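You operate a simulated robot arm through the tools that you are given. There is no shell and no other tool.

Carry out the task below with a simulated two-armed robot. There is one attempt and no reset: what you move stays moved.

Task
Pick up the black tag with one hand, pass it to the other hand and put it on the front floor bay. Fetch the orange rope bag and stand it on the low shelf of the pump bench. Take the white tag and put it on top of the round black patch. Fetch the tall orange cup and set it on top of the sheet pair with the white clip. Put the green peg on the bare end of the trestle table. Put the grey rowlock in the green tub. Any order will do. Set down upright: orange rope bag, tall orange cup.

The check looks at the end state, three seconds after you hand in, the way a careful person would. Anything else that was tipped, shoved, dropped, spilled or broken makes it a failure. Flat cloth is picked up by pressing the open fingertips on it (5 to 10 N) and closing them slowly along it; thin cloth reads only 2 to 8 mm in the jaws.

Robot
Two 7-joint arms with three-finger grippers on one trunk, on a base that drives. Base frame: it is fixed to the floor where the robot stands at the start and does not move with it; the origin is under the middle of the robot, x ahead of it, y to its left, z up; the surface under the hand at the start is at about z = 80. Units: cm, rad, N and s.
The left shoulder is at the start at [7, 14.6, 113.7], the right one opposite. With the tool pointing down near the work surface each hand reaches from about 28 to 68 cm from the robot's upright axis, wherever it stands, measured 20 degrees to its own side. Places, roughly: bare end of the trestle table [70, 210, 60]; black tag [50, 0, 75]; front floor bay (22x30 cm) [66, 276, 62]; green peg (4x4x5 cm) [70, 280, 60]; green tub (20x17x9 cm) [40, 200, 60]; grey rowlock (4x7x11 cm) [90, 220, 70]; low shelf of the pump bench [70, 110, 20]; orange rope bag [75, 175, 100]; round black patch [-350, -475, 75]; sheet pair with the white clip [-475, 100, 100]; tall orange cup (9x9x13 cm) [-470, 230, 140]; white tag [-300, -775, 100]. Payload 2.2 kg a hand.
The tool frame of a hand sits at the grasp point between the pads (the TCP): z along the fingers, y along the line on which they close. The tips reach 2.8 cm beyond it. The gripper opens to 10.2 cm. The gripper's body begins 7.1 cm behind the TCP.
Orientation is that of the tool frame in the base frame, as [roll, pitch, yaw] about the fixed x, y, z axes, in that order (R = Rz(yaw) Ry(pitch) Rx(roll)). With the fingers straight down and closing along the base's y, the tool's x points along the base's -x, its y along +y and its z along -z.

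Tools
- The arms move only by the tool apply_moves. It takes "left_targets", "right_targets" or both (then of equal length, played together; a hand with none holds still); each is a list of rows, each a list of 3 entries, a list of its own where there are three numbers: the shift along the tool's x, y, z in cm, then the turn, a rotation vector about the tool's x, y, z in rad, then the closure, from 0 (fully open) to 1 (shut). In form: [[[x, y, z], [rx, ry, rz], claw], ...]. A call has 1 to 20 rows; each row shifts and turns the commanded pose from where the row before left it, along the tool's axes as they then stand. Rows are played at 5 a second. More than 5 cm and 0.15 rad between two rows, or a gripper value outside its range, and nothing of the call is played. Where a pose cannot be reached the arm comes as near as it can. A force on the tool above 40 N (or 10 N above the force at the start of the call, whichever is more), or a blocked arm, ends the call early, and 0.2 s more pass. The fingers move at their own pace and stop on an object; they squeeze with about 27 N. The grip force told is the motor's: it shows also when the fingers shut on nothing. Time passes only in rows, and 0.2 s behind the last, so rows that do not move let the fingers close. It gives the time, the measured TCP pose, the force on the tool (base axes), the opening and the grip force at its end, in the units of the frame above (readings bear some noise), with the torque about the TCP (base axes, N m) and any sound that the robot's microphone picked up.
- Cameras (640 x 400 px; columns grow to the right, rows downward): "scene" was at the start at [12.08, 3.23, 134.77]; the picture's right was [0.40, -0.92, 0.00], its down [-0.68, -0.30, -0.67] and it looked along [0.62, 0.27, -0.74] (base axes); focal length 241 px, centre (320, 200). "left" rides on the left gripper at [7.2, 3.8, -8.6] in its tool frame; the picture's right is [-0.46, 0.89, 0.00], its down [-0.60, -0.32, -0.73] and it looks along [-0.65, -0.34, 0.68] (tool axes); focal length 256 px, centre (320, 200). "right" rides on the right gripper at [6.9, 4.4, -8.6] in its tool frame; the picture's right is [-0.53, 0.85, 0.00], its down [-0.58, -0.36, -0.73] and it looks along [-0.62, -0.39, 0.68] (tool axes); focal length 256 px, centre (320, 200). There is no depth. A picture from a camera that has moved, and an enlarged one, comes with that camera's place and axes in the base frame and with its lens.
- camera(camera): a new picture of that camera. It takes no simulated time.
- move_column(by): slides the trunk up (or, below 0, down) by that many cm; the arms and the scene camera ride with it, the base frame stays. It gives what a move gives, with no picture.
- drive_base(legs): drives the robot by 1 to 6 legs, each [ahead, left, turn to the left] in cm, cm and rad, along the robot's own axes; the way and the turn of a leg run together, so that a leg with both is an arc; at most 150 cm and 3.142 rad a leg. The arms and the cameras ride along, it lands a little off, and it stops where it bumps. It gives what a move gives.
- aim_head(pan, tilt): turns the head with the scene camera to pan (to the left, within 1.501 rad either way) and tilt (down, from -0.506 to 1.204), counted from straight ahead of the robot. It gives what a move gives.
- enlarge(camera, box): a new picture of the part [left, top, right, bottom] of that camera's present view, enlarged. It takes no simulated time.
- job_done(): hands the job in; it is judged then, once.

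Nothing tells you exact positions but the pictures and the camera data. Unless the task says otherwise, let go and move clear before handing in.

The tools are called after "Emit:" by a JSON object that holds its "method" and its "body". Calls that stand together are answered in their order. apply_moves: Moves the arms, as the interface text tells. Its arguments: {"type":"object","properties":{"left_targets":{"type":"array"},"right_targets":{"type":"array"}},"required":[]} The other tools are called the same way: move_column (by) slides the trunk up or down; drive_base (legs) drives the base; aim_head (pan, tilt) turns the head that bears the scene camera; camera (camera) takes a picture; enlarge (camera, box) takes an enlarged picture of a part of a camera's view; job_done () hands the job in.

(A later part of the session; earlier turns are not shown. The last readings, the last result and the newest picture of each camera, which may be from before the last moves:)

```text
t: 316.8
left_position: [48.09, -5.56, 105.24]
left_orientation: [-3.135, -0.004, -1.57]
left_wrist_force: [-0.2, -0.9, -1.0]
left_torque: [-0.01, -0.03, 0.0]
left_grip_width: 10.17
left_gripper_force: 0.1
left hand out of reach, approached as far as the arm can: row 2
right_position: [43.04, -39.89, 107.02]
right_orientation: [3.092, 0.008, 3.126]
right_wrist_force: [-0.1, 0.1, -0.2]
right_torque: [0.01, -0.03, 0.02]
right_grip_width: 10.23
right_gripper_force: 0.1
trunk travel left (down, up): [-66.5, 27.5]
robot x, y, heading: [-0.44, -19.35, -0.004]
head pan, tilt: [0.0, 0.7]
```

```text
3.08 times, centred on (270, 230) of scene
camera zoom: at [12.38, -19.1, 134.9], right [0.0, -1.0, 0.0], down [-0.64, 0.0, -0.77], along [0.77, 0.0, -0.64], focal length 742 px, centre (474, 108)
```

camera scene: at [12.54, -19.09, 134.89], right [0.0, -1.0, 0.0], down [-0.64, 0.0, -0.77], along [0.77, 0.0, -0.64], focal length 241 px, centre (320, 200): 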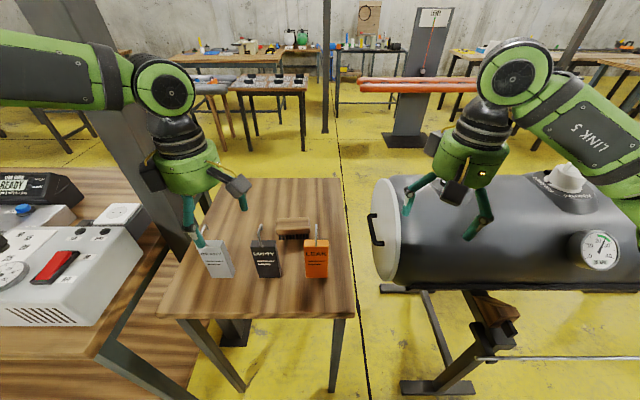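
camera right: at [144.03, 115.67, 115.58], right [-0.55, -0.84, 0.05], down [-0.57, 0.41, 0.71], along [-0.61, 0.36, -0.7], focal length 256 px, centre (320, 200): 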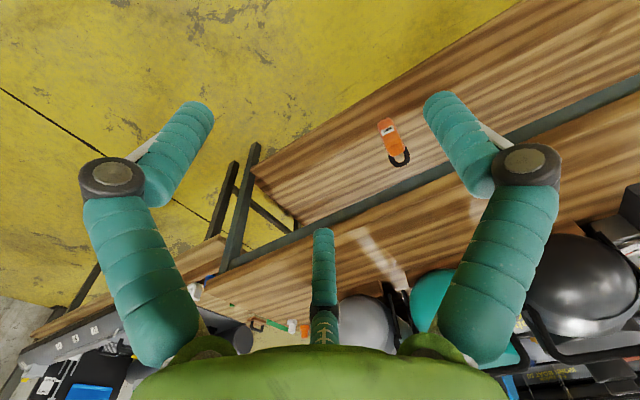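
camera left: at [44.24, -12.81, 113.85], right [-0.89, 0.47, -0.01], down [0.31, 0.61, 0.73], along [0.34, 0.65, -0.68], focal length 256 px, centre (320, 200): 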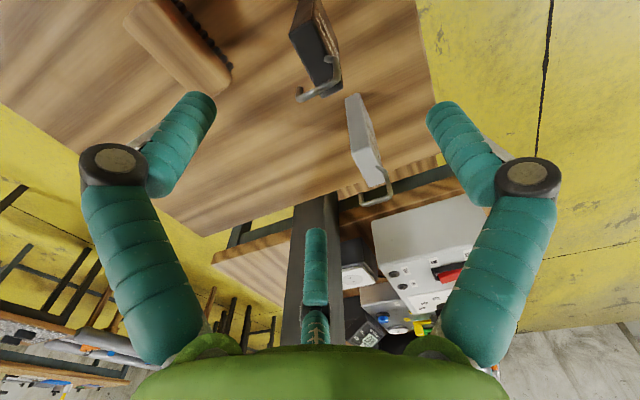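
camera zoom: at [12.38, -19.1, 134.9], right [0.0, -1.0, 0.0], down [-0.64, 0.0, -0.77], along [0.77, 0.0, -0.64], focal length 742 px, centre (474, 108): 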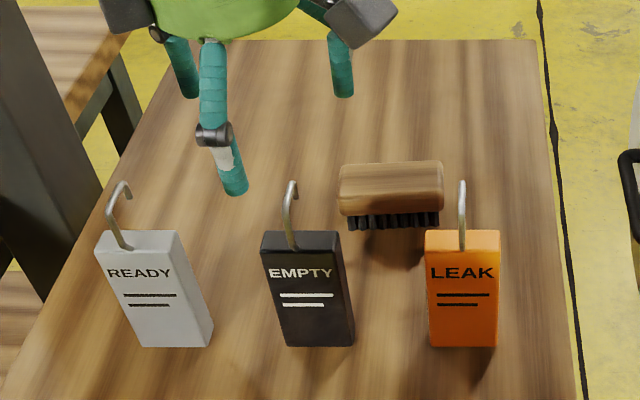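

I lower the trunk 8 cm (the fingers stay well around the hook), then fine-align.

Emit:
{"method": "move_column", "body": {"by": -6}}

Emit:
{"method": "apply_moves", "body": {"left_targets": [[[0.7, -0.58, 0], [0, 0, 0], 0], [[0, 0, 0], [0, 0, 0], 0]]}}

Emit:
{"method": "camera", "body": {"camera": "left"}}

```text
t: 317.8
left_position: [48.33, -5.61, 99.27]
left_orientation: [-3.136, -0.003, -1.572]
left_wrist_force: [-0.7, 0.3, 0.4]
left_torque: [-0.02, -0.02, -0.04]
left_grip_width: 10.18
left_gripper_force: 0.1
right_position: [43.21, -39.88, 101.04]
right_orientation: [3.09, 0.004, 3.125]
right_wrist_force: [0.6, -1.2, -0.3]
right_torque: [0.02, -0.04, 0.0]
right_grip_width: 10.21
right_gripper_force: 0.0
trunk travel left (down, up): [-60.5, 33.5]
robot x, y, heading: [-0.44, -19.15, 0.003]
head pan, tilt: [0.0, 0.7]
```

```text
t: 318.4
left_position: [48.29, -5.62, 99.1]
left_orientation: [-3.137, -0.002, -1.573]
left_wrist_force: [0.9, 0.4, -0.9]
left_torque: [0.0, 0.02, -0.01]
left_grip_width: 10.21
left_gripper_force: 0.0
left hand out of reach, approached as far as the arm can: row 1
right_position: [43.25, -39.92, 101.01]
right_orientation: [3.089, 0.005, 3.127]
right_wrist_force: [0.2, 0.1, 0.2]
right_torque: [-0.03, 0.0, -0.01]
right_grip_width: 10.19
right_gripper_force: 0.0
trunk travel left (down, up): [-60.5, 33.5]
robot x, y, heading: [-0.87, -19.35, -0.002]
head pan, tilt: [0.0, 0.7]
```

```text
taken
camera left: at [44.4, -12.85, 107.75], right [-0.88, 0.47, -0.01], down [0.31, 0.61, 0.73], along [0.34, 0.64, -0.68], focal length 256 px, centre (320, 200)
```

left: 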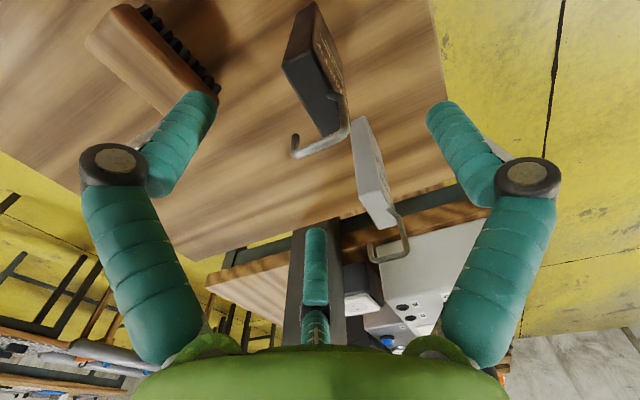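

The wrist limits a little; I nudge the base instead.

Emit:
{"method": "drive_base", "body": {"legs": [[0.5, -0.7, 0]]}}

Emit:
{"method": "enlarge", "body": {"camera": "left", "box": [260, 0, 400, 180]}}

Emit:
{"method": "enlarge", "body": {"camera": "scene", "box": [195, 165, 345, 295]}}

```text
t: 319.2
left_position: [48.7, -6.34, 99.18]
left_orientation: [-3.136, -0.002, -1.573]
left_wrist_force: [-0.1, 0.4, 0.2]
left_torque: [-0.06, -0.01, 0.06]
left_grip_width: 10.19
left_gripper_force: 0.1
right_position: [43.61, -40.51, 101.03]
right_orientation: [3.091, 0.006, 3.126]
right_wrist_force: [-0.7, -0.2, -0.5]
right_torque: [-0.05, -0.03, 0.0]
right_grip_width: 10.21
right_gripper_force: 0.1
trunk travel left (down, up): [-60.5, 33.5]
robot x, y, heading: [0.08, -19.87, -0.004]
head pan, tilt: [0.0, 0.7]
```

```text
2.22 times, centred on (330, 90) of left
camera zoom: at [44.81, -13.41, 107.78], right [-0.88, 0.47, -0.01], down [0.31, 0.61, 0.73], along [0.34, 0.64, -0.68], focal length 569 px, centre (298, 444)
```

zoom: 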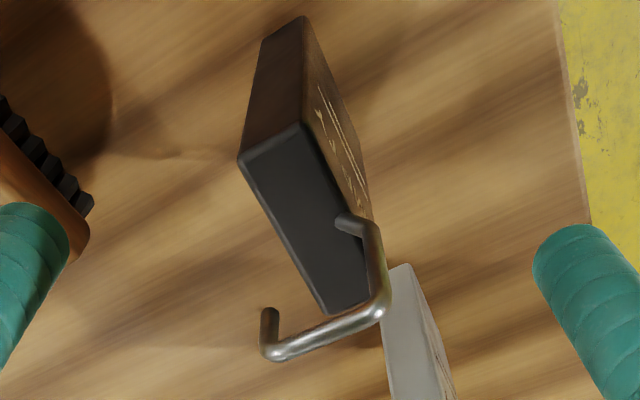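

```text
3.08 times, centred on (270, 230) of scene
camera zoom: at [13.01, -19.67, 128.89], right [0.0, -1.0, 0.0], down [-0.64, 0.0, -0.77], along [0.77, 0.0, -0.64], focal length 742 px, centre (474, 108)
```

zoom: 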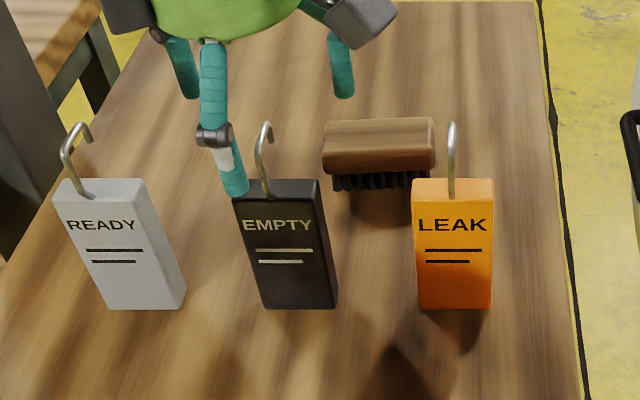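

Aligned at [48.7, −6.3]. I descend 8 cm so the fingers straddle the tag's top with the hook between them.

Emit:
{"method": "apply_moves", "body": {"left_targets": [[[0, 0, 3], [0, 0, 0], 0], [[0, 0, 3], [0, 0, 0], 0], [[0, 0, 1.5], [0, 0, 0], 0], [[0, 0, 0.5], [0, 0, 0], 0], [[0, 0, 0], [0, 0, 0], 0]]}}

Emit:
{"method": "camera", "body": {"camera": "left"}}

Emit:
{"method": "enlarge", "body": {"camera": "scene", "box": [195, 165, 345, 295]}}

```text
t: 320.4
left_position: [48.77, -6.22, 91.1]
left_orientation: [-3.137, -0.002, -1.574]
left_wrist_force: [0.0, -0.7, 0.4]
left_torque: [0.03, 0.03, -0.01]
left_grip_width: 10.23
left_gripper_force: 0.0
right_position: [43.75, -40.61, 100.95]
right_orientation: [3.089, 0.005, 3.126]
right_wrist_force: [0.1, -0.3, 0.0]
right_torque: [0.0, -0.04, -0.01]
right_grip_width: 10.22
right_gripper_force: 0.0
trunk travel left (down, up): [-60.5, 33.5]
robot x, y, heading: [-0.15, -19.73, -0.001]
head pan, tilt: [0.0, 0.7]
```

```text
taken
camera left: at [44.95, -13.41, 99.7], right [-0.88, 0.47, -0.01], down [0.31, 0.61, 0.73], along [0.34, 0.64, -0.68], focal length 256 px, centre (320, 200)
```

left: 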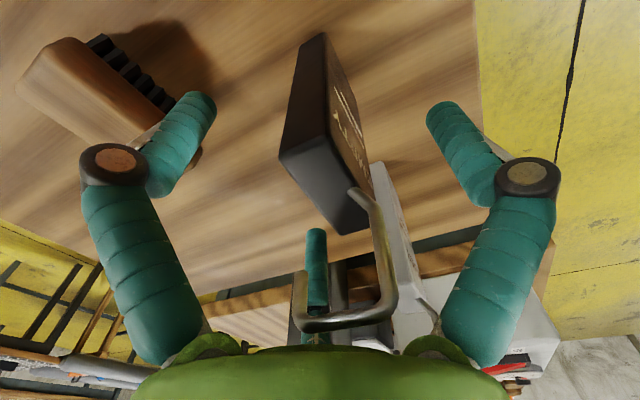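

```text
3.08 times, centred on (270, 230) of scene
camera zoom: at [13.11, -19.81, 128.87], right [0.0, -1.0, 0.0], down [-0.64, 0.0, -0.76], along [0.76, 0.0, -0.64], focal length 742 px, centre (474, 108)
```

zoom: 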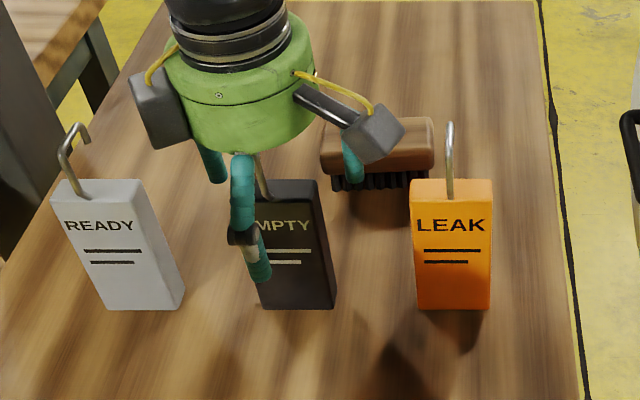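

The hook lies between the two far fingers. I close slowly.

Emit:
{"method": "apply_moves", "body": {"left_targets": [[[0, 0, 0], [0, 0, 0], 0.25], [[0, 0, 0], [0, 0, 0], 0.45], [[0, 0, 0], [0, 0, 0], 0.55], [[0, 0, 0], [0, 0, 0], 0.65], [[0, 0, 0], [0, 0, 0], 0.8], [[0, 0, 0], [0, 0, 0], 1], [[0, 0, 0], [0, 0, 0], 1]]}}

Emit:
{"method": "camera", "body": {"camera": "left"}}

Emit:
{"method": "enlarge", "body": {"camera": "scene", "box": [195, 165, 345, 295]}}

```text
t: 322.0
left_position: [48.77, -6.23, 91.19]
left_orientation: [-3.135, -0.004, -1.572]
left_wrist_force: [-0.6, 0.1, -0.1]
left_torque: [0.01, -0.02, 0.02]
left_grip_width: 3.38
left_gripper_force: 26.3
right_position: [43.78, -40.53, 101.09]
right_orientation: [3.089, 0.005, 3.125]
right_wrist_force: [0.0, 1.1, -0.1]
right_torque: [-0.01, 0.0, -0.03]
right_grip_width: 10.16
right_gripper_force: 0.1
trunk travel left (down, up): [-60.5, 33.5]
robot x, y, heading: [-0.15, -19.75, 0.0]
head pan, tilt: [0.0, 0.7]
```

```text
taken
camera left: at [44.96, -13.4, 99.72], right [-0.88, 0.47, -0.01], down [0.31, 0.61, 0.73], along [0.34, 0.64, -0.68], focal length 256 px, centre (320, 200)
```

left: 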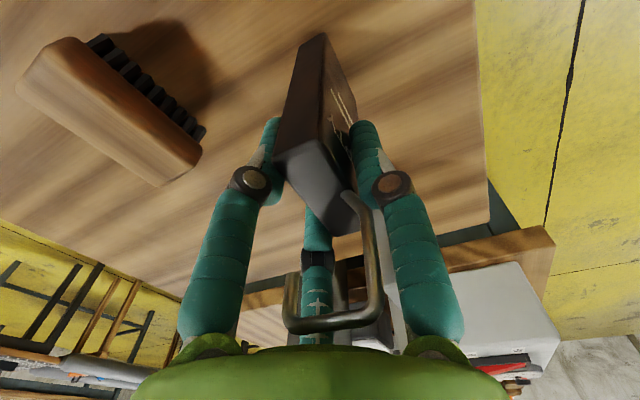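

```text
3.08 times, centred on (270, 230) of scene
camera zoom: at [13.12, -19.8, 128.87], right [0.0, -1.0, 0.0], down [-0.64, 0.0, -0.76], along [0.76, 0.0, -0.64], focal length 742 px, centre (474, 108)
```

zoom: 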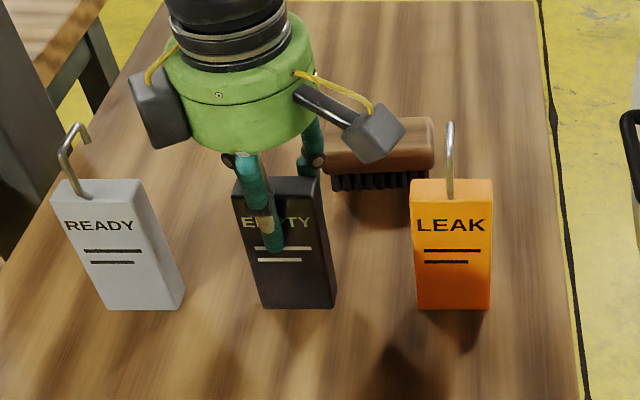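

Gripped exactly as planned (3.4 cm). I lift straight up, then back away from the table for the hand-over.

Emit:
{"method": "apply_moves", "body": {"left_targets": [[[0, 0, -1], [0, 0, 0], 1], [[0, 0, -2], [0, 0, 0], 1], [[0, 0, -3], [0, 0, 0], 1], [[0, 0, 0], [0, 0, 0], 1]]}}

Emit:
{"method": "move_column", "body": {"by": 18}}

Emit:
{"method": "drive_base", "body": {"legs": [[-45, 0, 0]]}}

Emit:
{"method": "camera", "body": {"camera": "scene"}}

Emit:
{"method": "camera", "body": {"camera": "left"}}

```text
t: 323.0
left_position: [48.8, -6.25, 97.1]
left_orientation: [-3.137, -0.004, -1.571]
left_wrist_force: [0.0, 0.4, -0.5]
left_torque: [0.0, 0.01, 0.01]
left_grip_width: 3.38
left_gripper_force: 27.0
right_position: [43.79, -40.55, 100.92]
right_orientation: [3.091, 0.006, 3.127]
right_wrist_force: [1.6, -0.3, -0.3]
right_torque: [0.0, 0.01, 0.0]
right_grip_width: 10.19
right_gripper_force: 0.1
trunk travel left (down, up): [-60.5, 33.5]
robot x, y, heading: [-0.34, -19.49, -0.001]
head pan, tilt: [0.0, 0.7]
```

```text
t: 325.0
left_position: [48.76, -6.14, 115.05]
left_orientation: [-3.137, -0.004, -1.572]
left_wrist_force: [-0.2, -0.6, -1.6]
left_torque: [-0.02, 0.02, 0.03]
left_grip_width: 3.33
left_gripper_force: 27.4
right_position: [43.74, -40.51, 118.82]
right_orientation: [3.09, 0.003, 3.125]
right_wrist_force: [0.2, 0.5, 0.3]
right_torque: [-0.01, -0.02, 0.0]
right_grip_width: 10.18
right_gripper_force: 0.0
trunk travel left (down, up): [-78.5, 15.5]
robot x, y, heading: [-0.11, -19.89, -0.004]
head pan, tilt: [0.0, 0.7]
```

```text
t: 327.7
left_position: [3.73, -6.3, 114.74]
left_orientation: [-3.139, -0.003, -1.577]
left_wrist_force: [1.4, 1.2, -0.8]
left_torque: [0.0, 0.06, 0.0]
left_grip_width: 3.33
left_gripper_force: 27.2
right_position: [-1.45, -40.55, 118.89]
right_orientation: [3.089, 0.004, 3.123]
right_wrist_force: [0.0, 0.2, -1.0]
right_torque: [0.0, -0.05, 0.03]
right_grip_width: 10.19
right_gripper_force: 0.1
trunk travel left (down, up): [-78.5, 15.5]
robot x, y, heading: [-45.34, -19.49, -0.01]
head pan, tilt: [0.0, 0.7]
```

```text
taken
camera scene: at [-31.94, -19.69, 146.85], right [-0.01, -1.0, 0.0], down [-0.65, 0.0, -0.76], along [0.76, 0.0, -0.65], focal length 241 px, centre (320, 200)
```

scene: 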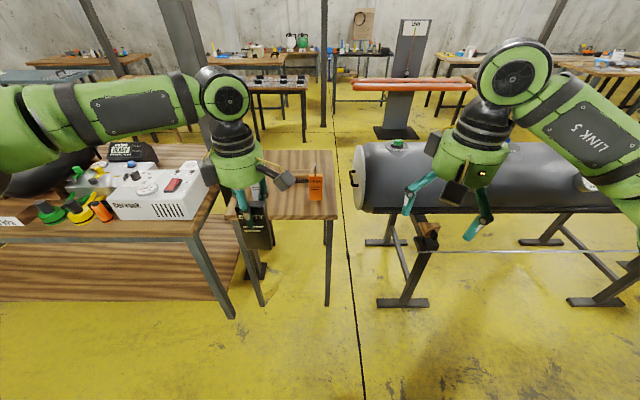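

```text
taken
camera left: at [-0.14, -13.46, 123.63], right [-0.88, 0.47, 0.0], down [0.32, 0.6, 0.73], along [0.35, 0.64, -0.68], focal length 256 px, centre (320, 200)
```

left: 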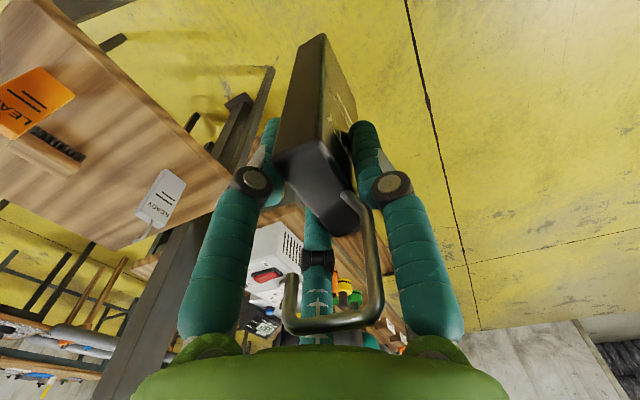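

The tag is safely out. For the hand-over I tilt the left hand 45° so the tag points down-right, and turn the right hand's thumb forward.

Emit:
{"method": "apply_moves", "body": {"left_targets": [[[1, 0, 0], [0, 0.131, 0], 1], [[1, 0, 0], [0, 0.131, 0], 1], [[1, 0, 0], [0, 0.131, 0], 1], [[1, 0, 0], [0, 0.131, 0], 1], [[1, 0, 0], [0, 0.131, 0], 1], [[1, 0, 0], [0, 0.131, 0], 1], [[0, 0, 0], [0, 0, 0], 1]]}}

Emit:
{"method": "apply_moves", "body": {"right_targets": [[[0, 0, 0], [0, 0, 0.1428], 0], [[0, 0, 0], [0, 0, 0.1428], 0], [[0, 0, 0], [0, 0, 0.1428], 0], [[0, 0, 0], [0, 0, 0.1428], 0], [[0, 0, 0], [0, 0, 0.1428], 0], [[0, 0, 0], [0, 0, 0.1428], 0], [[0, 0, 0], [0, 0, 0.1428], 0], [[0, 0, 0], [0, 0, 0.1428], 0], [[0, 0, 0], [0, 0, 0.1428], 0], [[0, 0, 0], [0, 0, 0.1428], 0], [[0, 0, 0], [0, 0, 0.1428], 0], [[0, 0, 0], [0, 0, 0], 0]]}}

Emit:
{"method": "camera", "body": {"camera": "scene"}}

```text
t: 329.3
left_position: [3.82, -11.75, 116.95]
left_orientation: [-3.136, -0.79, -1.58]
left_wrist_force: [-0.2, -0.8, -0.9]
left_torque: [0.02, 0.02, 0.0]
left_grip_width: 3.34
left_gripper_force: 27.1
right_position: [-1.47, -40.57, 118.99]
right_orientation: [3.089, 0.005, 3.122]
right_wrist_force: [0.9, 0.6, 0.2]
right_torque: [-0.01, 0.01, 0.01]
right_grip_width: 10.21
right_gripper_force: 0.1
trunk travel left (down, up): [-78.5, 15.5]
robot x, y, heading: [-45.27, -19.56, -0.004]
head pan, tilt: [0.0, 0.7]
```

```text
t: 331.9
left_position: [3.65, -11.69, 117.01]
left_orientation: [-3.135, -0.787, -1.579]
left_wrist_force: [0.2, 0.3, -1.2]
left_torque: [0.05, 0.0, -0.02]
left_grip_width: 3.32
left_gripper_force: 27.3
right_position: [-1.43, -40.52, 118.96]
right_orientation: [3.139, -0.053, 1.549]
right_wrist_force: [0.0, -0.3, 0.0]
right_torque: [0.0, 0.0, -0.03]
right_grip_width: 10.21
right_gripper_force: 0.1
trunk travel left (down, up): [-78.5, 15.5]
robot x, y, heading: [-45.7, -19.85, 0.001]
head pan, tilt: [0.0, 0.7]
```

```text
taken
camera scene: at [-32.11, -19.69, 146.87], right [-0.01, -1.0, 0.0], down [-0.64, 0.0, -0.76], along [0.76, 0.0, -0.64], focal length 241 px, centre (320, 200)
```

scene: 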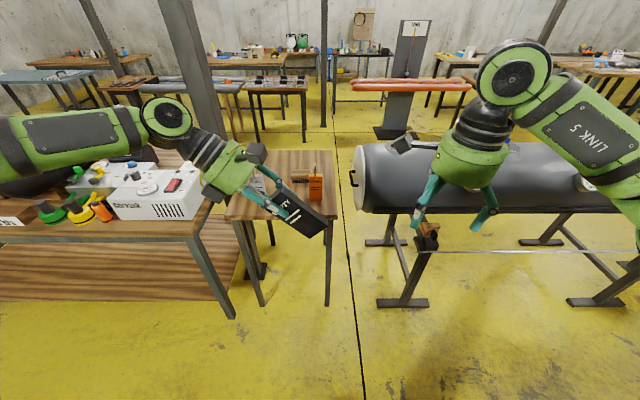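

Both hands are posed. I tilt the right hand 45° toward the tag and partly close it for a neat approach.

Emit:
{"method": "apply_moves", "body": {"right_targets": [[[0, 0, 0], [0, 0.146, 0], 0.2], [[0, 0, 0], [0, 0.146, 0], 0.35], [[0, 0, 0], [0, 0.146, 0], 0.35], [[0, 0, 0], [0, 0.146, 0], 0.35], [[0, 0, 0], [0, 0.146, 0], 0.35], [[0, 0, 0], [0, 0, 0], 0.35]]}}

Emit:
{"method": "camera", "body": {"camera": "scene"}}

Emit:
{"method": "camera", "body": {"camera": "right"}}

```text
t: 333.3
left_position: [3.62, -11.72, 116.97]
left_orientation: [-3.136, -0.791, -1.58]
left_wrist_force: [0.2, 0.3, -1.2]
left_torque: [0.07, 0.03, 0.03]
left_grip_width: 3.33
left_gripper_force: 26.7
right_position: [-1.57, -40.62, 118.89]
right_orientation: [3.136, -0.784, 1.558]
right_wrist_force: [0.5, 0.1, 0.0]
right_torque: [-0.01, -0.01, -0.04]
right_grip_width: 6.62
right_gripper_force: 0.1
trunk travel left (down, up): [-78.5, 15.5]
robot x, y, heading: [-45.45, -19.61, -0.01]
head pan, tilt: [0.0, 0.7]
```

```text
taken
camera scene: at [-32.09, -19.62, 146.87], right [0.0, -1.0, 0.0], down [-0.64, 0.0, -0.76], along [0.76, 0.0, -0.64], focal length 241 px, centre (320, 200)
```

scene: 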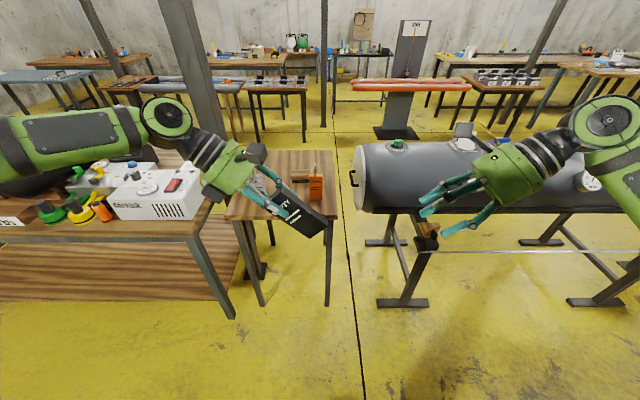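

```text
taken
camera right: at [2.85, -41.77, 129.76], right [0.84, -0.39, -0.37], down [-0.38, -0.92, 0.11], along [-0.38, 0.05, -0.92], focal length 256 px, centre (320, 200)
```

right: 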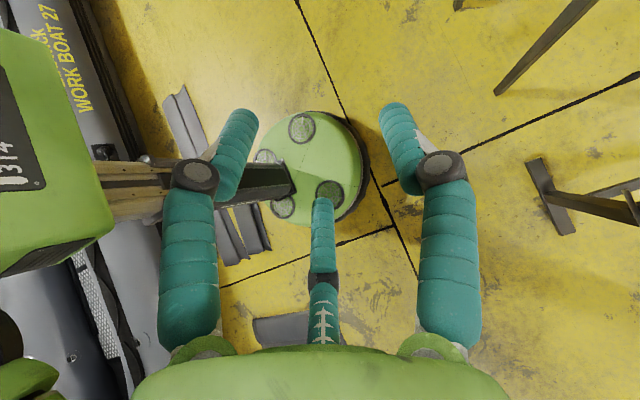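

Emit:
{"method": "apply_moves", "body": {"right_targets": [[[2.78, 0.94, 3.45], [0, 0, 0], 0.35], [[2.78, 0.94, 3.45], [0, 0, 0], 0.35], [[2.78, 0.94, 3.45], [0, 0, 0], 0.35], [[2.78, 0.94, 3.45], [0, 0, 0], 0.35], [[0, 0, 0], [0, 0, 0], 0.35]]}}

Emit:
{"method": "enlarge", "body": {"camera": "scene", "box": [180, 110, 440, 290]}}

Emit:
{"method": "camera", "body": {"camera": "right"}}

Emit:
{"method": "camera", "body": {"camera": "left"}}

```text
t: 334.5
left_position: [3.62, -11.85, 116.94]
left_orientation: [-3.134, -0.788, -1.581]
left_wrist_force: [-0.4, 0.0, -0.8]
left_torque: [0.03, -0.06, -0.01]
left_grip_width: 3.31
left_gripper_force: 27.5
right_position: [2.7, -23.14, 117.09]
right_orientation: [3.135, -0.783, 1.556]
right_wrist_force: [-0.1, 0.3, 0.7]
right_torque: [-0.03, 0.0, 0.01]
right_grip_width: 6.62
right_gripper_force: 0.0
trunk travel left (down, up): [-78.5, 15.5]
robot x, y, heading: [-45.28, -19.69, -0.004]
head pan, tilt: [0.0, 0.7]
```

```text
2.22 times, centred on (310, 200) of scene
camera zoom: at [-32.15, -19.78, 146.88], right [-0.01, -1.0, 0.0], down [-0.64, 0.0, -0.77], along [0.77, 0.0, -0.64], focal length 536 px, centre (342, 200)
```

zoom: 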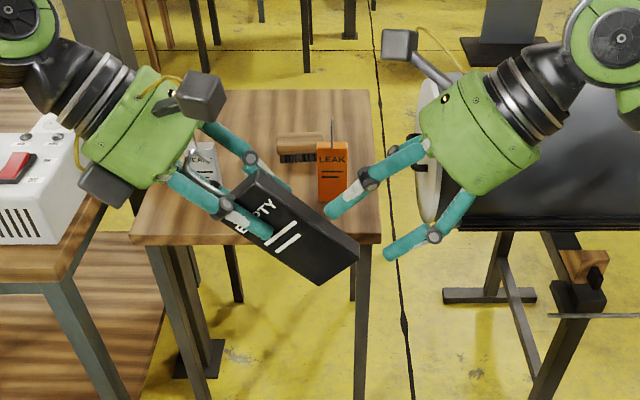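

```text
taken
camera right: at [7.09, -24.36, 127.93], right [0.84, -0.39, -0.37], down [-0.38, -0.92, 0.11], along [-0.38, 0.05, -0.92], focal length 256 px, centre (320, 200)
```

right: 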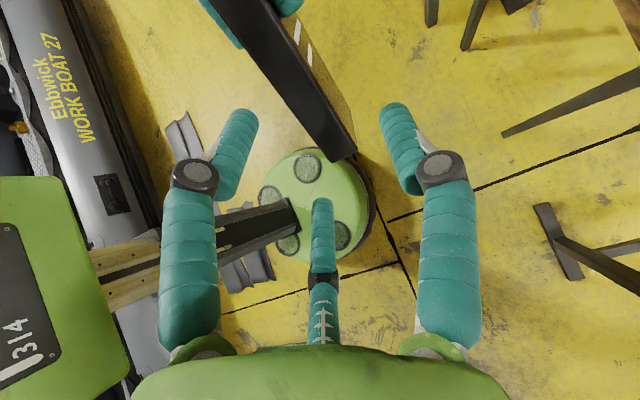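

```text
taken
camera left: at [-0.22, -10.79, 128.15], right [-0.88, 0.33, -0.33], down [0.32, 0.94, 0.09], along [0.34, -0.03, -0.94], focal length 256 px, centre (320, 200)
```

left: 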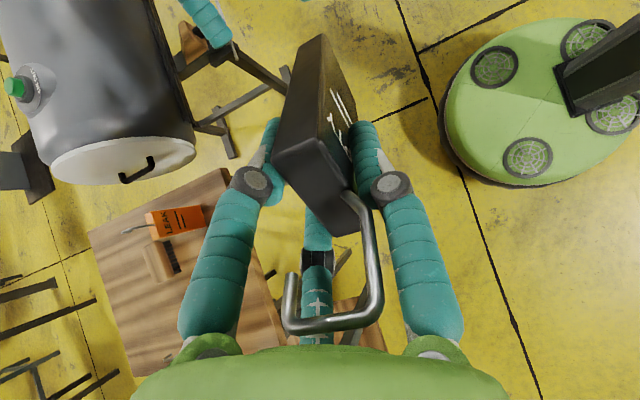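

The tag's lower half is nicely between the right hand's fingers. I align 0.5 cm and advance 8 cm along the tool axis.

Emit:
{"method": "apply_moves", "body": {"right_targets": [[[-0.1, -0.53, 0], [0, 0, 0], 0.35], [[0, 0, 3], [0, 0, 0], 0.35], [[0, 0, 3], [0, 0, 0], 0.35], [[0, 0, 2], [0, 0, 0], 0.35], [[0, 0, 0], [0, 0, 0], 0.35]]}}

Emit:
{"method": "enlarge", "body": {"camera": "scene", "box": [180, 110, 440, 290]}}

Emit:
{"method": "camera", "body": {"camera": "right"}}

Emit:
{"method": "camera", "body": {"camera": "left"}}

```text
t: 335.7
left_position: [3.64, -11.76, 116.91]
left_orientation: [-3.135, -0.789, -1.579]
left_wrist_force: [-0.8, -0.2, -1.2]
left_torque: [0.05, -0.02, 0.01]
left_grip_width: 3.3
left_gripper_force: 26.5
right_position: [2.3, -17.5, 111.24]
right_orientation: [3.134, -0.784, 1.558]
right_wrist_force: [0.3, 0.0, 0.1]
right_torque: [0.01, 0.01, 0.0]
right_grip_width: 6.64
right_gripper_force: 0.0
trunk travel left (down, up): [-78.5, 15.5]
robot x, y, heading: [-45.39, -19.7, -0.01]
head pan, tilt: [0.0, 0.7]
```

```text
2.22 times, centred on (310, 200) of scene
camera zoom: at [-32.12, -19.72, 146.88], right [-0.01, -1.0, 0.0], down [-0.64, 0.0, -0.76], along [0.76, 0.0, -0.64], focal length 536 px, centre (342, 200)
```

zoom: 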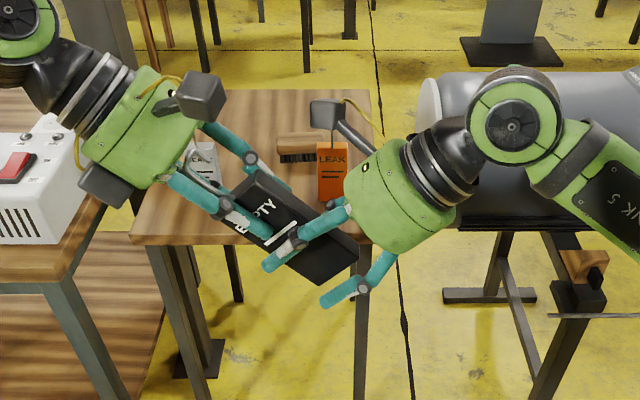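

```text
taken
camera right: at [6.66, -18.66, 122.05], right [0.84, -0.39, -0.37], down [-0.38, -0.92, 0.11], along [-0.39, 0.05, -0.92], focal length 256 px, centre (320, 200)
```

right: 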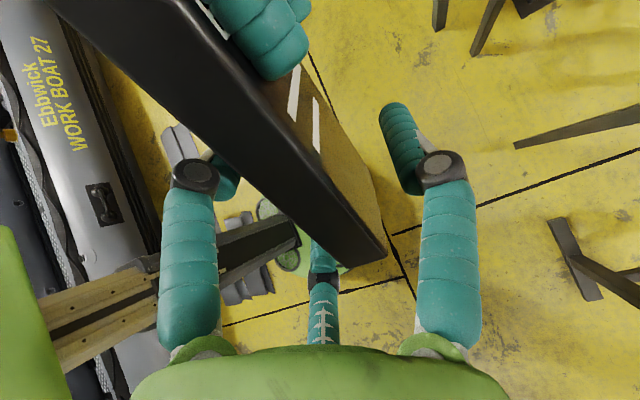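

```text
taken
camera left: at [-0.2, -10.75, 128.14], right [-0.88, 0.33, -0.33], down [0.32, 0.94, 0.09], along [0.34, -0.03, -0.94], focal length 256 px, centre (320, 200)
```

left: 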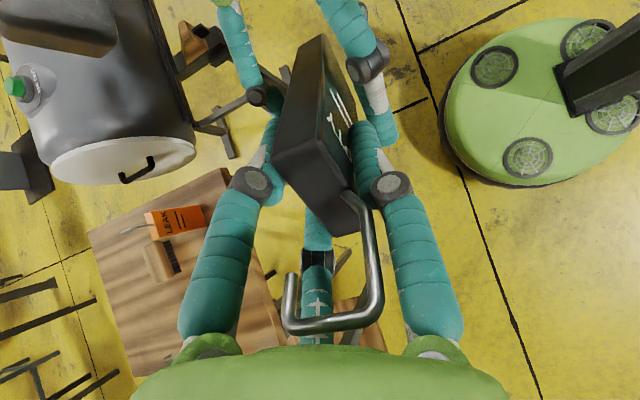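

The right fingers straddle the tag's lower part. I close the right hand while the left keeps holding.

Emit:
{"method": "apply_moves", "body": {"right_targets": [[[0, 0, 0], [0, 0, 0], 0.5], [[0, 0, 0], [0, 0, 0], 0.6], [[0, 0, 0], [0, 0, 0], 0.66], [[0, 0, 0], [0, 0, 0], 0.75], [[0, 0, 0], [0, 0, 0], 1], [[0, 0, 0], [0, 0, 0], 1]]}}

Emit:
{"method": "enlarge", "body": {"camera": "scene", "box": [180, 110, 440, 290]}}

Emit:
{"method": "camera", "body": {"camera": "right"}}

```text
t: 337.1
left_position: [3.68, -11.8, 116.94]
left_orientation: [-3.135, -0.789, -1.58]
left_wrist_force: [-2.4, -0.4, -0.4]
left_torque: [-0.08, -0.16, 0.07]
left_grip_width: 3.29
left_gripper_force: 27.3
right_position: [2.33, -17.52, 111.29]
right_orientation: [3.133, -0.782, 1.554]
right_wrist_force: [3.3, 1.3, 0.6]
right_torque: [0.03, 0.3, -0.22]
right_grip_width: 3.25
right_gripper_force: 26.9
trunk travel left (down, up): [-78.5, 15.5]
robot x, y, heading: [-45.68, -19.81, -0.003]
head pan, tilt: [0.0, 0.7]
```

```text
2.22 times, centred on (310, 200) of scene
camera zoom: at [-32.11, -19.69, 146.87], right [-0.01, -1.0, 0.0], down [-0.64, 0.0, -0.76], along [0.76, 0.0, -0.64], focal length 536 px, centre (342, 200)
```

zoom: 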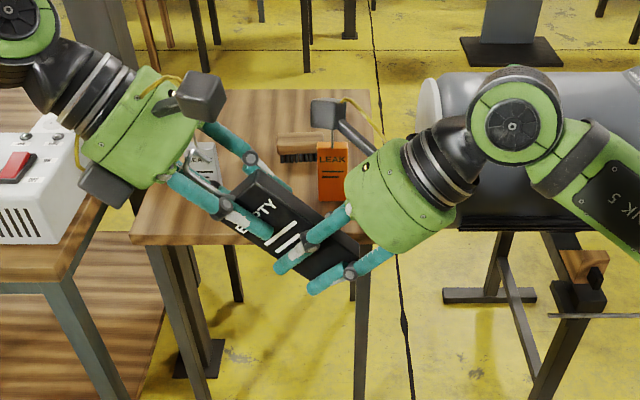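

```text
taken
camera right: at [6.68, -18.66, 122.08], right [0.84, -0.4, -0.37], down [-0.38, -0.92, 0.11], along [-0.39, 0.05, -0.92], focal length 256 px, centre (320, 200)
```

right: 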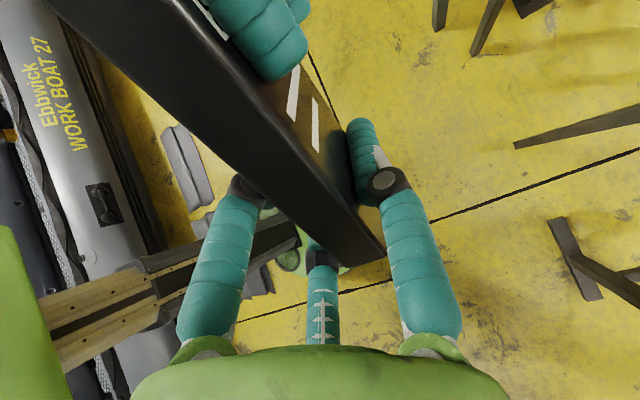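

Both hands hold the tag. I open the left hand and withdraw it along its axis.

Emit:
{"method": "apply_moves", "body": {"left_targets": [[[0, 0, 0], [0, 0, 0], 0.6], [[0, 0, 0], [0, 0, 0], 0.5], [[0, 0, 0], [0, 0, 0], 0.35], [[0, 0, 0], [0, 0, 0], 0.25], [[0, 0, 0], [0, 0, 0], 0.25], [[0, 0, -2], [0, 0, 0], 0.25], [[0, 0, -3], [0, 0, 0], 0.25], [[0, 0, -4], [0, 0, 0], 0.25], [[0, 0, -4], [0, 0, 0], 0.1], [[0, 0, 0], [0, 0, 0], 0]]}}

Emit:
{"method": "enlarge", "body": {"camera": "scene", "box": [180, 110, 440, 290]}}

Emit:
{"method": "camera", "body": {"camera": "right"}}

```text
t: 339.3
left_position: [3.62, -2.67, 126.22]
left_orientation: [-3.133, -0.789, -1.58]
left_wrist_force: [0.2, 0.1, 0.4]
left_torque: [0.03, 0.03, 0.0]
left_grip_width: 10.19
left_gripper_force: 0.1
right_position: [2.28, -17.52, 111.36]
right_orientation: [3.134, -0.782, 1.555]
right_wrist_force: [0.2, -0.2, 0.0]
right_torque: [-0.03, -0.04, 0.01]
right_grip_width: 3.23
right_gripper_force: 27.0
trunk travel left (down, up): [-78.5, 15.5]
robot x, y, heading: [-45.39, -19.72, -0.004]
head pan, tilt: [0.0, 0.7]
```

```text
2.22 times, centred on (310, 200) of scene
camera zoom: at [-32.07, -19.72, 146.87], right [-0.01, -1.0, 0.0], down [-0.64, 0.0, -0.76], along [0.76, 0.0, -0.64], focal length 536 px, centre (342, 200)
```

zoom: 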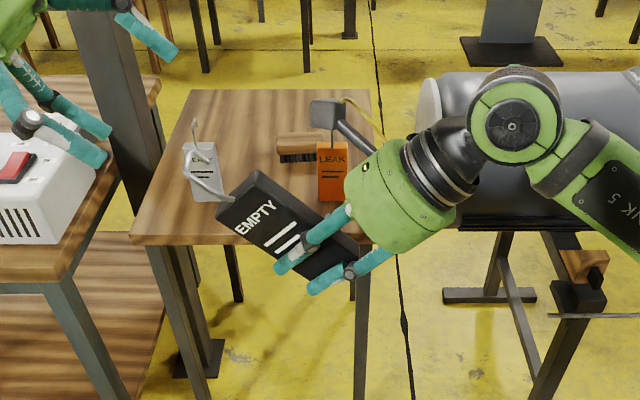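

```text
taken
camera right: at [6.69, -18.67, 122.06], right [0.84, -0.39, -0.37], down [-0.38, -0.92, 0.11], along [-0.39, 0.05, -0.92], focal length 256 px, centre (320, 200)
```

right: 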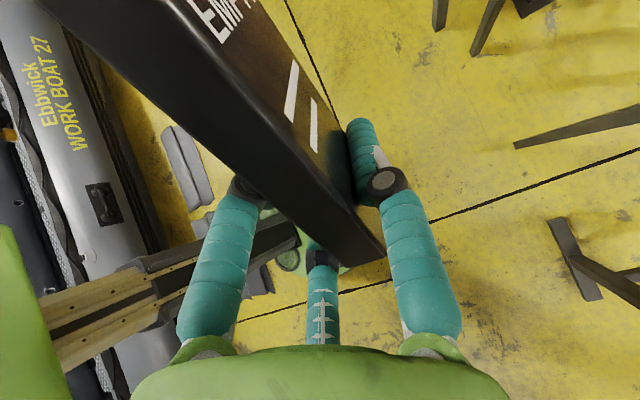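

The hand-over is done: the right hand holds the tag alone. I return the right hand to tool-down (tag horizontal) and the left hand to a compact pose.

Emit:
{"method": "apply_moves", "body": {"right_targets": [[[-2.35, 0, -2.35], [0, -0.131, 0], 1], [[-2.35, 0, -2.35], [0, -0.131, 0], 1], [[-2.6, 0, -2], [0, -0.131, 0], 1], [[-2.8, 0, -1.5], [0, -0.131, 0], 1], [[-3, 0, -1], [0, -0.131, 0], 1], [[-3, 0, 0], [0, -0.131, 0], 1], [[0, 0, 0], [0, 0, 0], 1]], "left_targets": [[[0, 0, -1], [0, -0.131, 0], 0], [[0, 2, 0], [0, -0.131, 0], 0], [[-2, 2.5, 0], [0, -0.131, 0], 0], [[-2, 2.5, 0], [0, -0.131, 0], 0], [[-2, 3, 0], [0, -0.131, 0], 0], [[-2, 3, 0], [0, -0.131, 0], 0], [[-2, 2, 0], [0, 0, 0], 0]]}}

Emit:
{"method": "camera", "body": {"camera": "scene"}}

Emit:
{"method": "camera", "body": {"camera": "right"}}

```text
t: 340.9
left_position: [-11.51, 8.24, 124.12]
left_orientation: [-3.137, -0.005, -1.576]
left_wrist_force: [0.0, 0.2, 0.2]
left_torque: [-0.04, 0.01, -0.02]
left_grip_width: 10.2
left_gripper_force: 0.0
right_position: [1.84, -36.45, 112.32]
right_orientation: [3.137, 0.005, 1.55]
right_wrist_force: [-1.3, -0.2, -0.7]
right_torque: [-0.01, -0.04, 0.0]
right_grip_width: 3.25
right_gripper_force: 26.6
trunk travel left (down, up): [-78.5, 15.5]
robot x, y, heading: [-45.43, -19.47, -0.005]
head pan, tilt: [0.0, 0.7]
```

```text
taken
camera scene: at [-32.24, -19.47, 146.89], right [0.0, -1.0, 0.0], down [-0.64, 0.0, -0.77], along [0.77, 0.0, -0.64], focal length 241 px, centre (320, 200)
```

scene: 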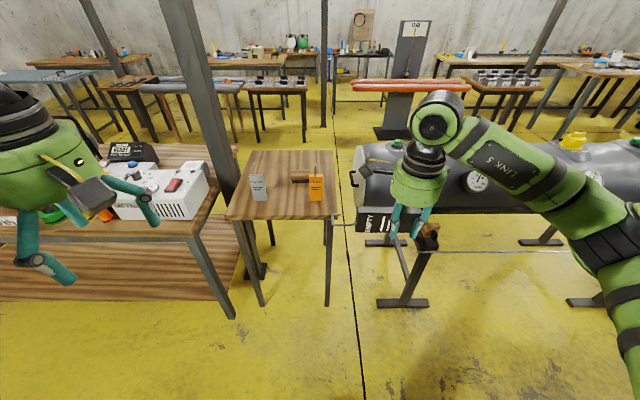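

```text
taken
camera right: at [6.36, -29.62, 120.71], right [0.84, -0.55, 0.01], down [-0.38, -0.56, 0.73], along [-0.4, -0.62, -0.68], focal length 256 px, centre (320, 200)
```

right: 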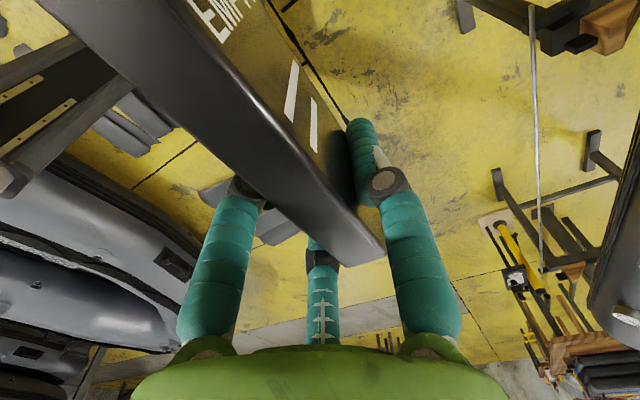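

The tag hangs horizontally in the right hand. I drive left along the aisle to the boat.

Emit:
{"method": "drive_base", "body": {"legs": [[0, 140, 0], [0, 130, 0], [0, 0, 0.4]]}}

Emit:
{"method": "aim_head", "body": {"pan": -0.4, "tilt": 0.7}}

Emit:
{"method": "camera", "body": {"camera": "scene"}}

```text
t: 355.3
left_position: [-22.56, 290.7, 124.19]
left_orientation: [-3.136, -0.002, -1.182]
left_wrist_force: [-0.1, -0.3, -0.3]
left_torque: [-0.03, 0.02, -0.02]
left_grip_width: 10.21
left_gripper_force: 0.1
right_position: [6.71, 254.53, 112.25]
right_orientation: [3.136, 0.003, 1.946]
right_wrist_force: [0.2, -0.3, -0.5]
right_torque: [-0.03, -0.01, -0.01]
right_grip_width: 3.23
right_gripper_force: 26.9
trunk travel left (down, up): [-78.5, 15.5]
robot x, y, heading: [-43.59, 251.94, 0.392]
head pan, tilt: [0.0, 0.7]
```

```text
t: 356.1
left_position: [-22.6, 290.76, 124.2]
left_orientation: [-3.136, -0.004, -1.184]
left_wrist_force: [-0.9, 0.0, -0.3]
left_torque: [0.0, 0.02, -0.03]
left_grip_width: 10.22
left_gripper_force: 0.1
right_position: [6.72, 254.67, 112.26]
right_orientation: [3.136, 0.004, 1.947]
right_wrist_force: [-1.0, 0.4, -1.2]
right_torque: [-0.04, -0.04, 0.0]
right_grip_width: 3.21
right_gripper_force: 27.1
trunk travel left (down, up): [-78.5, 15.5]
robot x, y, heading: [-43.5, 251.95, 0.39]
head pan, tilt: [-0.4, 0.7]
```

```text
taken
camera scene: at [-30.56, 254.07, 146.87], right [-0.01, -1.0, 0.0], down [-0.64, 0.01, -0.76], along [0.76, -0.01, -0.64], focal length 241 px, centre (320, 200)
```

scene: 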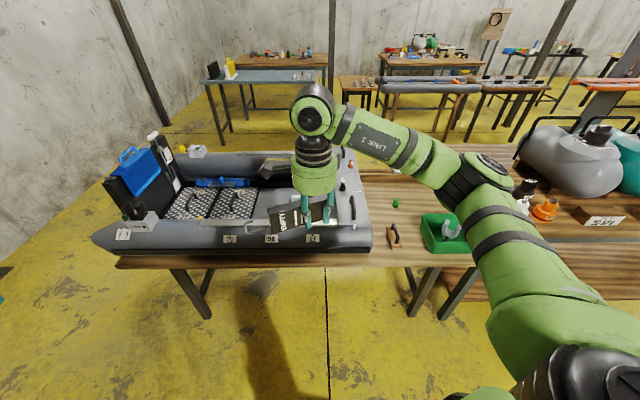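

I raise the left hand out of the way and drive in so that the tag comes over the bay.

Emit:
{"method": "apply_moves", "body": {"left_targets": [[[0, 1, -4], [0, 0, 0], 0], [[0, 1, -4], [0, 0, 0], 0], [[0, 1, -4], [0, 0, 0], 0], [[0, 1, -4], [0, 0, 0], 0], [[0, 0, 0], [0, 0, 0], 0]]}}

Emit:
{"method": "drive_base", "body": {"legs": [[55, -4.8, 0]]}}

Emit:
{"method": "camera", "body": {"camera": "right"}}

Emit:
{"method": "camera", "body": {"camera": "scene"}}

```text
t: 357.4
left_position: [-26.16, 289.15, 139.96]
left_orientation: [-3.137, -0.005, -1.182]
left_wrist_force: [-0.1, -1.2, 0.4]
left_torque: [0.01, 0.0, 0.03]
left_grip_width: 10.2
left_gripper_force: 0.1
right_position: [6.79, 254.65, 112.16]
right_orientation: [3.137, 0.004, 1.948]
right_wrist_force: [0.3, 0.6, -1.8]
right_torque: [-0.02, -0.02, 0.01]
right_grip_width: 3.25
right_gripper_force: 27.3
trunk travel left (down, up): [-78.5, 15.5]
robot x, y, heading: [-43.9, 251.8, 0.392]
head pan, tilt: [-0.4, 0.7]
```

```text
t: 360.5
left_position: [26.31, 305.27, 140.07]
left_orientation: [-3.134, -0.004, -1.185]
left_wrist_force: [0.2, 0.3, -0.1]
left_torque: [-0.03, -0.05, 0.01]
left_grip_width: 10.2
left_gripper_force: 0.2
right_position: [59.27, 270.73, 112.24]
right_orientation: [3.137, 0.003, 1.942]
right_wrist_force: [1.2, -0.4, -0.6]
right_torque: [-0.02, -0.01, -0.01]
right_grip_width: 3.23
right_gripper_force: 27.4
trunk travel left (down, up): [-78.5, 15.5]
robot x, y, heading: [8.95, 268.14, 0.388]
head pan, tilt: [-0.4, 0.7]
```

```text
taken
camera right: at [60.83, 278.76, 120.71], right [0.98, -0.19, 0.01], down [-0.14, -0.67, 0.73], along [-0.13, -0.72, -0.68], focal length 256 px, centre (320, 200)
```

right: 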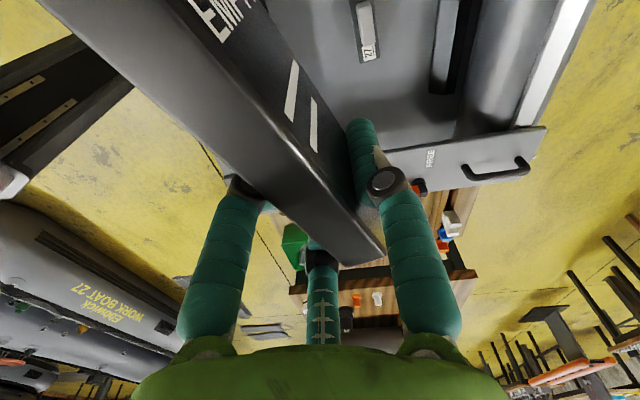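

```text
taken
camera scene: at [21.89, 270.17, 146.89], right [-0.01, -1.0, 0.0], down [-0.64, 0.01, -0.77], along [0.77, -0.01, -0.64], focal length 241 px, centre (320, 200)
```

scene: 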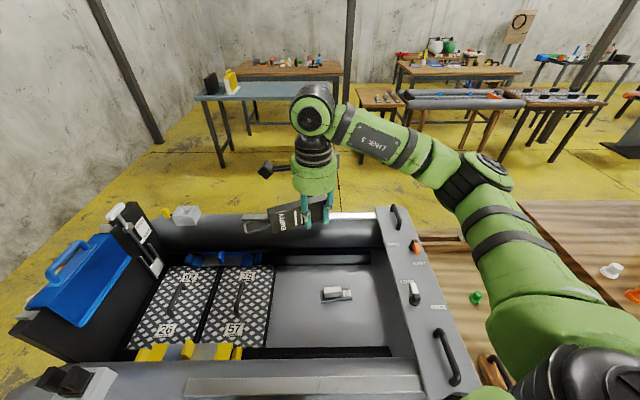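

My right elbow would pass low over the dashboard if I lowered the trunk fully. I'll lower the trunk only part-way and stretch the arm downward instead; first 20 cm.

Emit:
{"method": "move_column", "body": {"by": -20}}

Emit:
{"method": "apply_moves", "body": {"right_targets": [[[0.8, 2.3, 0], [0, 0, 0], 1], [[0, 0, 4], [0, 0, 0], 1], [[0, 0, 4], [0, 0, 0], 1], [[0, 0, 4], [0, 0, 0], 1], [[0, 0, 0], [0, 0, 0], 1]]}}

Emit:
{"method": "camera", "body": {"camera": "scene"}}

Emit:
{"method": "camera", "body": {"camera": "right"}}

```text
t: 362.7
left_position: [26.53, 305.31, 120.07]
left_orientation: [-3.135, -0.003, -1.185]
left_wrist_force: [0.1, -0.1, 0.7]
left_torque: [0.0, -0.02, 0.0]
left_grip_width: 10.18
left_gripper_force: 0.0
right_position: [59.43, 270.7, 92.16]
right_orientation: [3.138, 0.004, 1.943]
right_wrist_force: [-0.6, 0.1, -0.5]
right_torque: [0.0, 0.02, 0.0]
right_grip_width: 3.26
right_gripper_force: 27.2
trunk travel left (down, up): [-58.5, 35.5]
robot x, y, heading: [9.11, 268.7, 0.389]
head pan, tilt: [-0.4, 0.7]
```

```text
t: 363.9
left_position: [26.44, 305.29, 120.03]
left_orientation: [-3.136, -0.004, -1.186]
left_wrist_force: [-0.1, -0.6, 0.1]
left_torque: [0.0, -0.02, -0.03]
left_grip_width: 10.18
left_gripper_force: 0.1
right_position: [61.35, 272.44, 80.1]
right_orientation: [3.137, 0.003, 1.942]
right_wrist_force: [-0.7, 0.7, -0.3]
right_torque: [0.0, -0.05, 0.03]
right_grip_width: 3.28
right_gripper_force: 27.0
trunk travel left (down, up): [-58.5, 35.5]
robot x, y, heading: [9.38, 268.22, 0.388]
head pan, tilt: [-0.4, 0.7]
```

```text
taken
camera scene: at [22.0, 270.2, 126.88], right [-0.01, -1.0, 0.0], down [-0.64, 0.01, -0.77], along [0.77, -0.01, -0.64], focal length 241 px, centre (320, 200)
```

scene: 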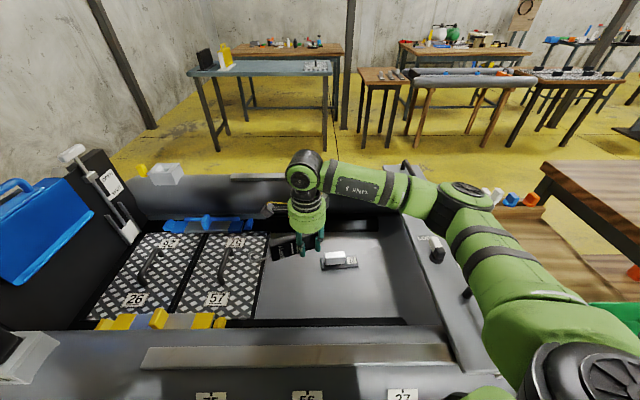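

```text
taken
camera right: at [62.89, 280.53, 88.6], right [0.98, -0.19, 0.01], down [-0.13, -0.67, 0.73], along [-0.13, -0.72, -0.68], focal length 256 px, centre (320, 200)
```

right: 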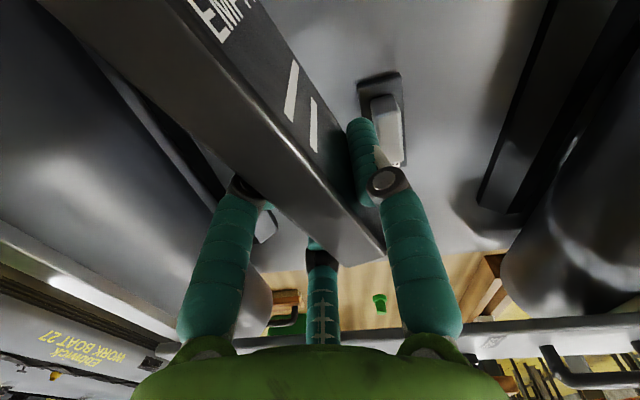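

Clear so far. I go down another 7 cm and check the elbow clearance over the dashboard.

Emit:
{"method": "apply_moves", "body": {"right_targets": [[[0, 0, 3.5], [0, 0, 0], 1], [[0, 0, 3.5], [0, 0, 0], 1], [[0, 0, 0], [0, 0, 0], 1]]}}

Emit:
{"method": "aim_head", "body": {"pan": -0.75, "tilt": 0.75}}

Emit:
{"method": "camera", "body": {"camera": "scene"}}

```text
t: 364.7
left_position: [26.39, 305.41, 120.06]
left_orientation: [-3.136, -0.004, -1.186]
left_wrist_force: [-0.2, 0.7, -0.4]
left_torque: [0.0, -0.01, 0.01]
left_grip_width: 10.19
left_gripper_force: 0.1
right_position: [61.5, 272.37, 73.16]
right_orientation: [3.138, 0.004, 1.943]
right_wrist_force: [0.0, -0.4, -0.6]
right_torque: [-0.06, 0.01, -0.01]
right_grip_width: 3.28
right_gripper_force: 27.1
trunk travel left (down, up): [-58.5, 35.5]
robot x, y, heading: [9.03, 268.6, 0.385]
head pan, tilt: [-0.4, 0.7]
```

```text
t: 365.5
left_position: [26.41, 305.38, 119.96]
left_orientation: [-3.136, -0.004, -1.183]
left_wrist_force: [0.3, 0.3, -0.1]
left_torque: [0.0, 0.03, 0.02]
left_grip_width: 10.21
left_gripper_force: 0.1
right_position: [61.42, 272.4, 73.11]
right_orientation: [3.136, 0.004, 1.943]
right_wrist_force: [0.8, -0.1, -1.0]
right_torque: [-0.02, 0.0, 0.0]
right_grip_width: 3.27
right_gripper_force: 27.2
trunk travel left (down, up): [-58.5, 35.5]
robot x, y, heading: [8.87, 267.93, 0.388]
head pan, tilt: [-0.75, 0.75]
```

```text
taken
camera scene: at [21.3, 267.39, 126.45], right [-0.36, -0.93, 0.0], down [-0.64, 0.24, -0.73], along [0.68, -0.26, -0.68], focal length 241 px, centre (320, 200)
```

scene: 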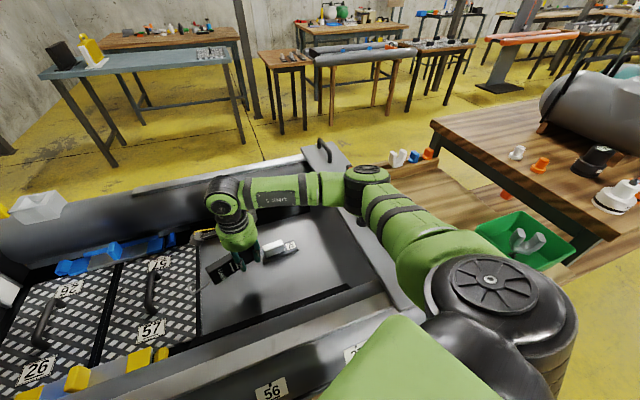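

Emit:
{"method": "enlarge", "body": {"camera": "scene", "box": [280, 120, 480, 280]}}

Emit:
{"method": "enlarge", "body": {"camera": "scene", "box": [170, 160, 330, 300]}}

```text
2.50 times, centred on (380, 200) of scene
camera zoom: at [21.3, 267.39, 126.45], right [-0.36, -0.93, 0.0], down [-0.64, 0.24, -0.73], along [0.68, -0.26, -0.68], focal length 603 px, centre (170, 200)
```

zoom: 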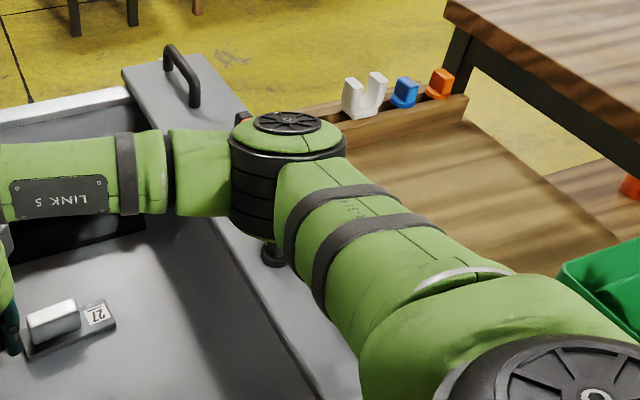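

```text
2.86 times, centred on (250, 230) of scene
camera zoom: at [21.3, 267.39, 126.45], right [-0.36, -0.93, 0.0], down [-0.64, 0.24, -0.73], along [0.68, -0.26, -0.68], focal length 689 px, centre (520, 114)
```

zoom: 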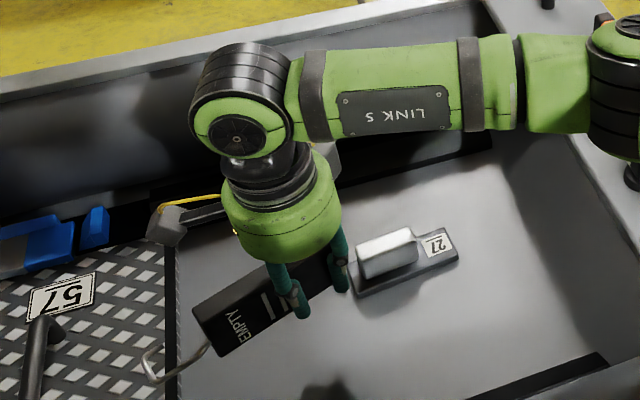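

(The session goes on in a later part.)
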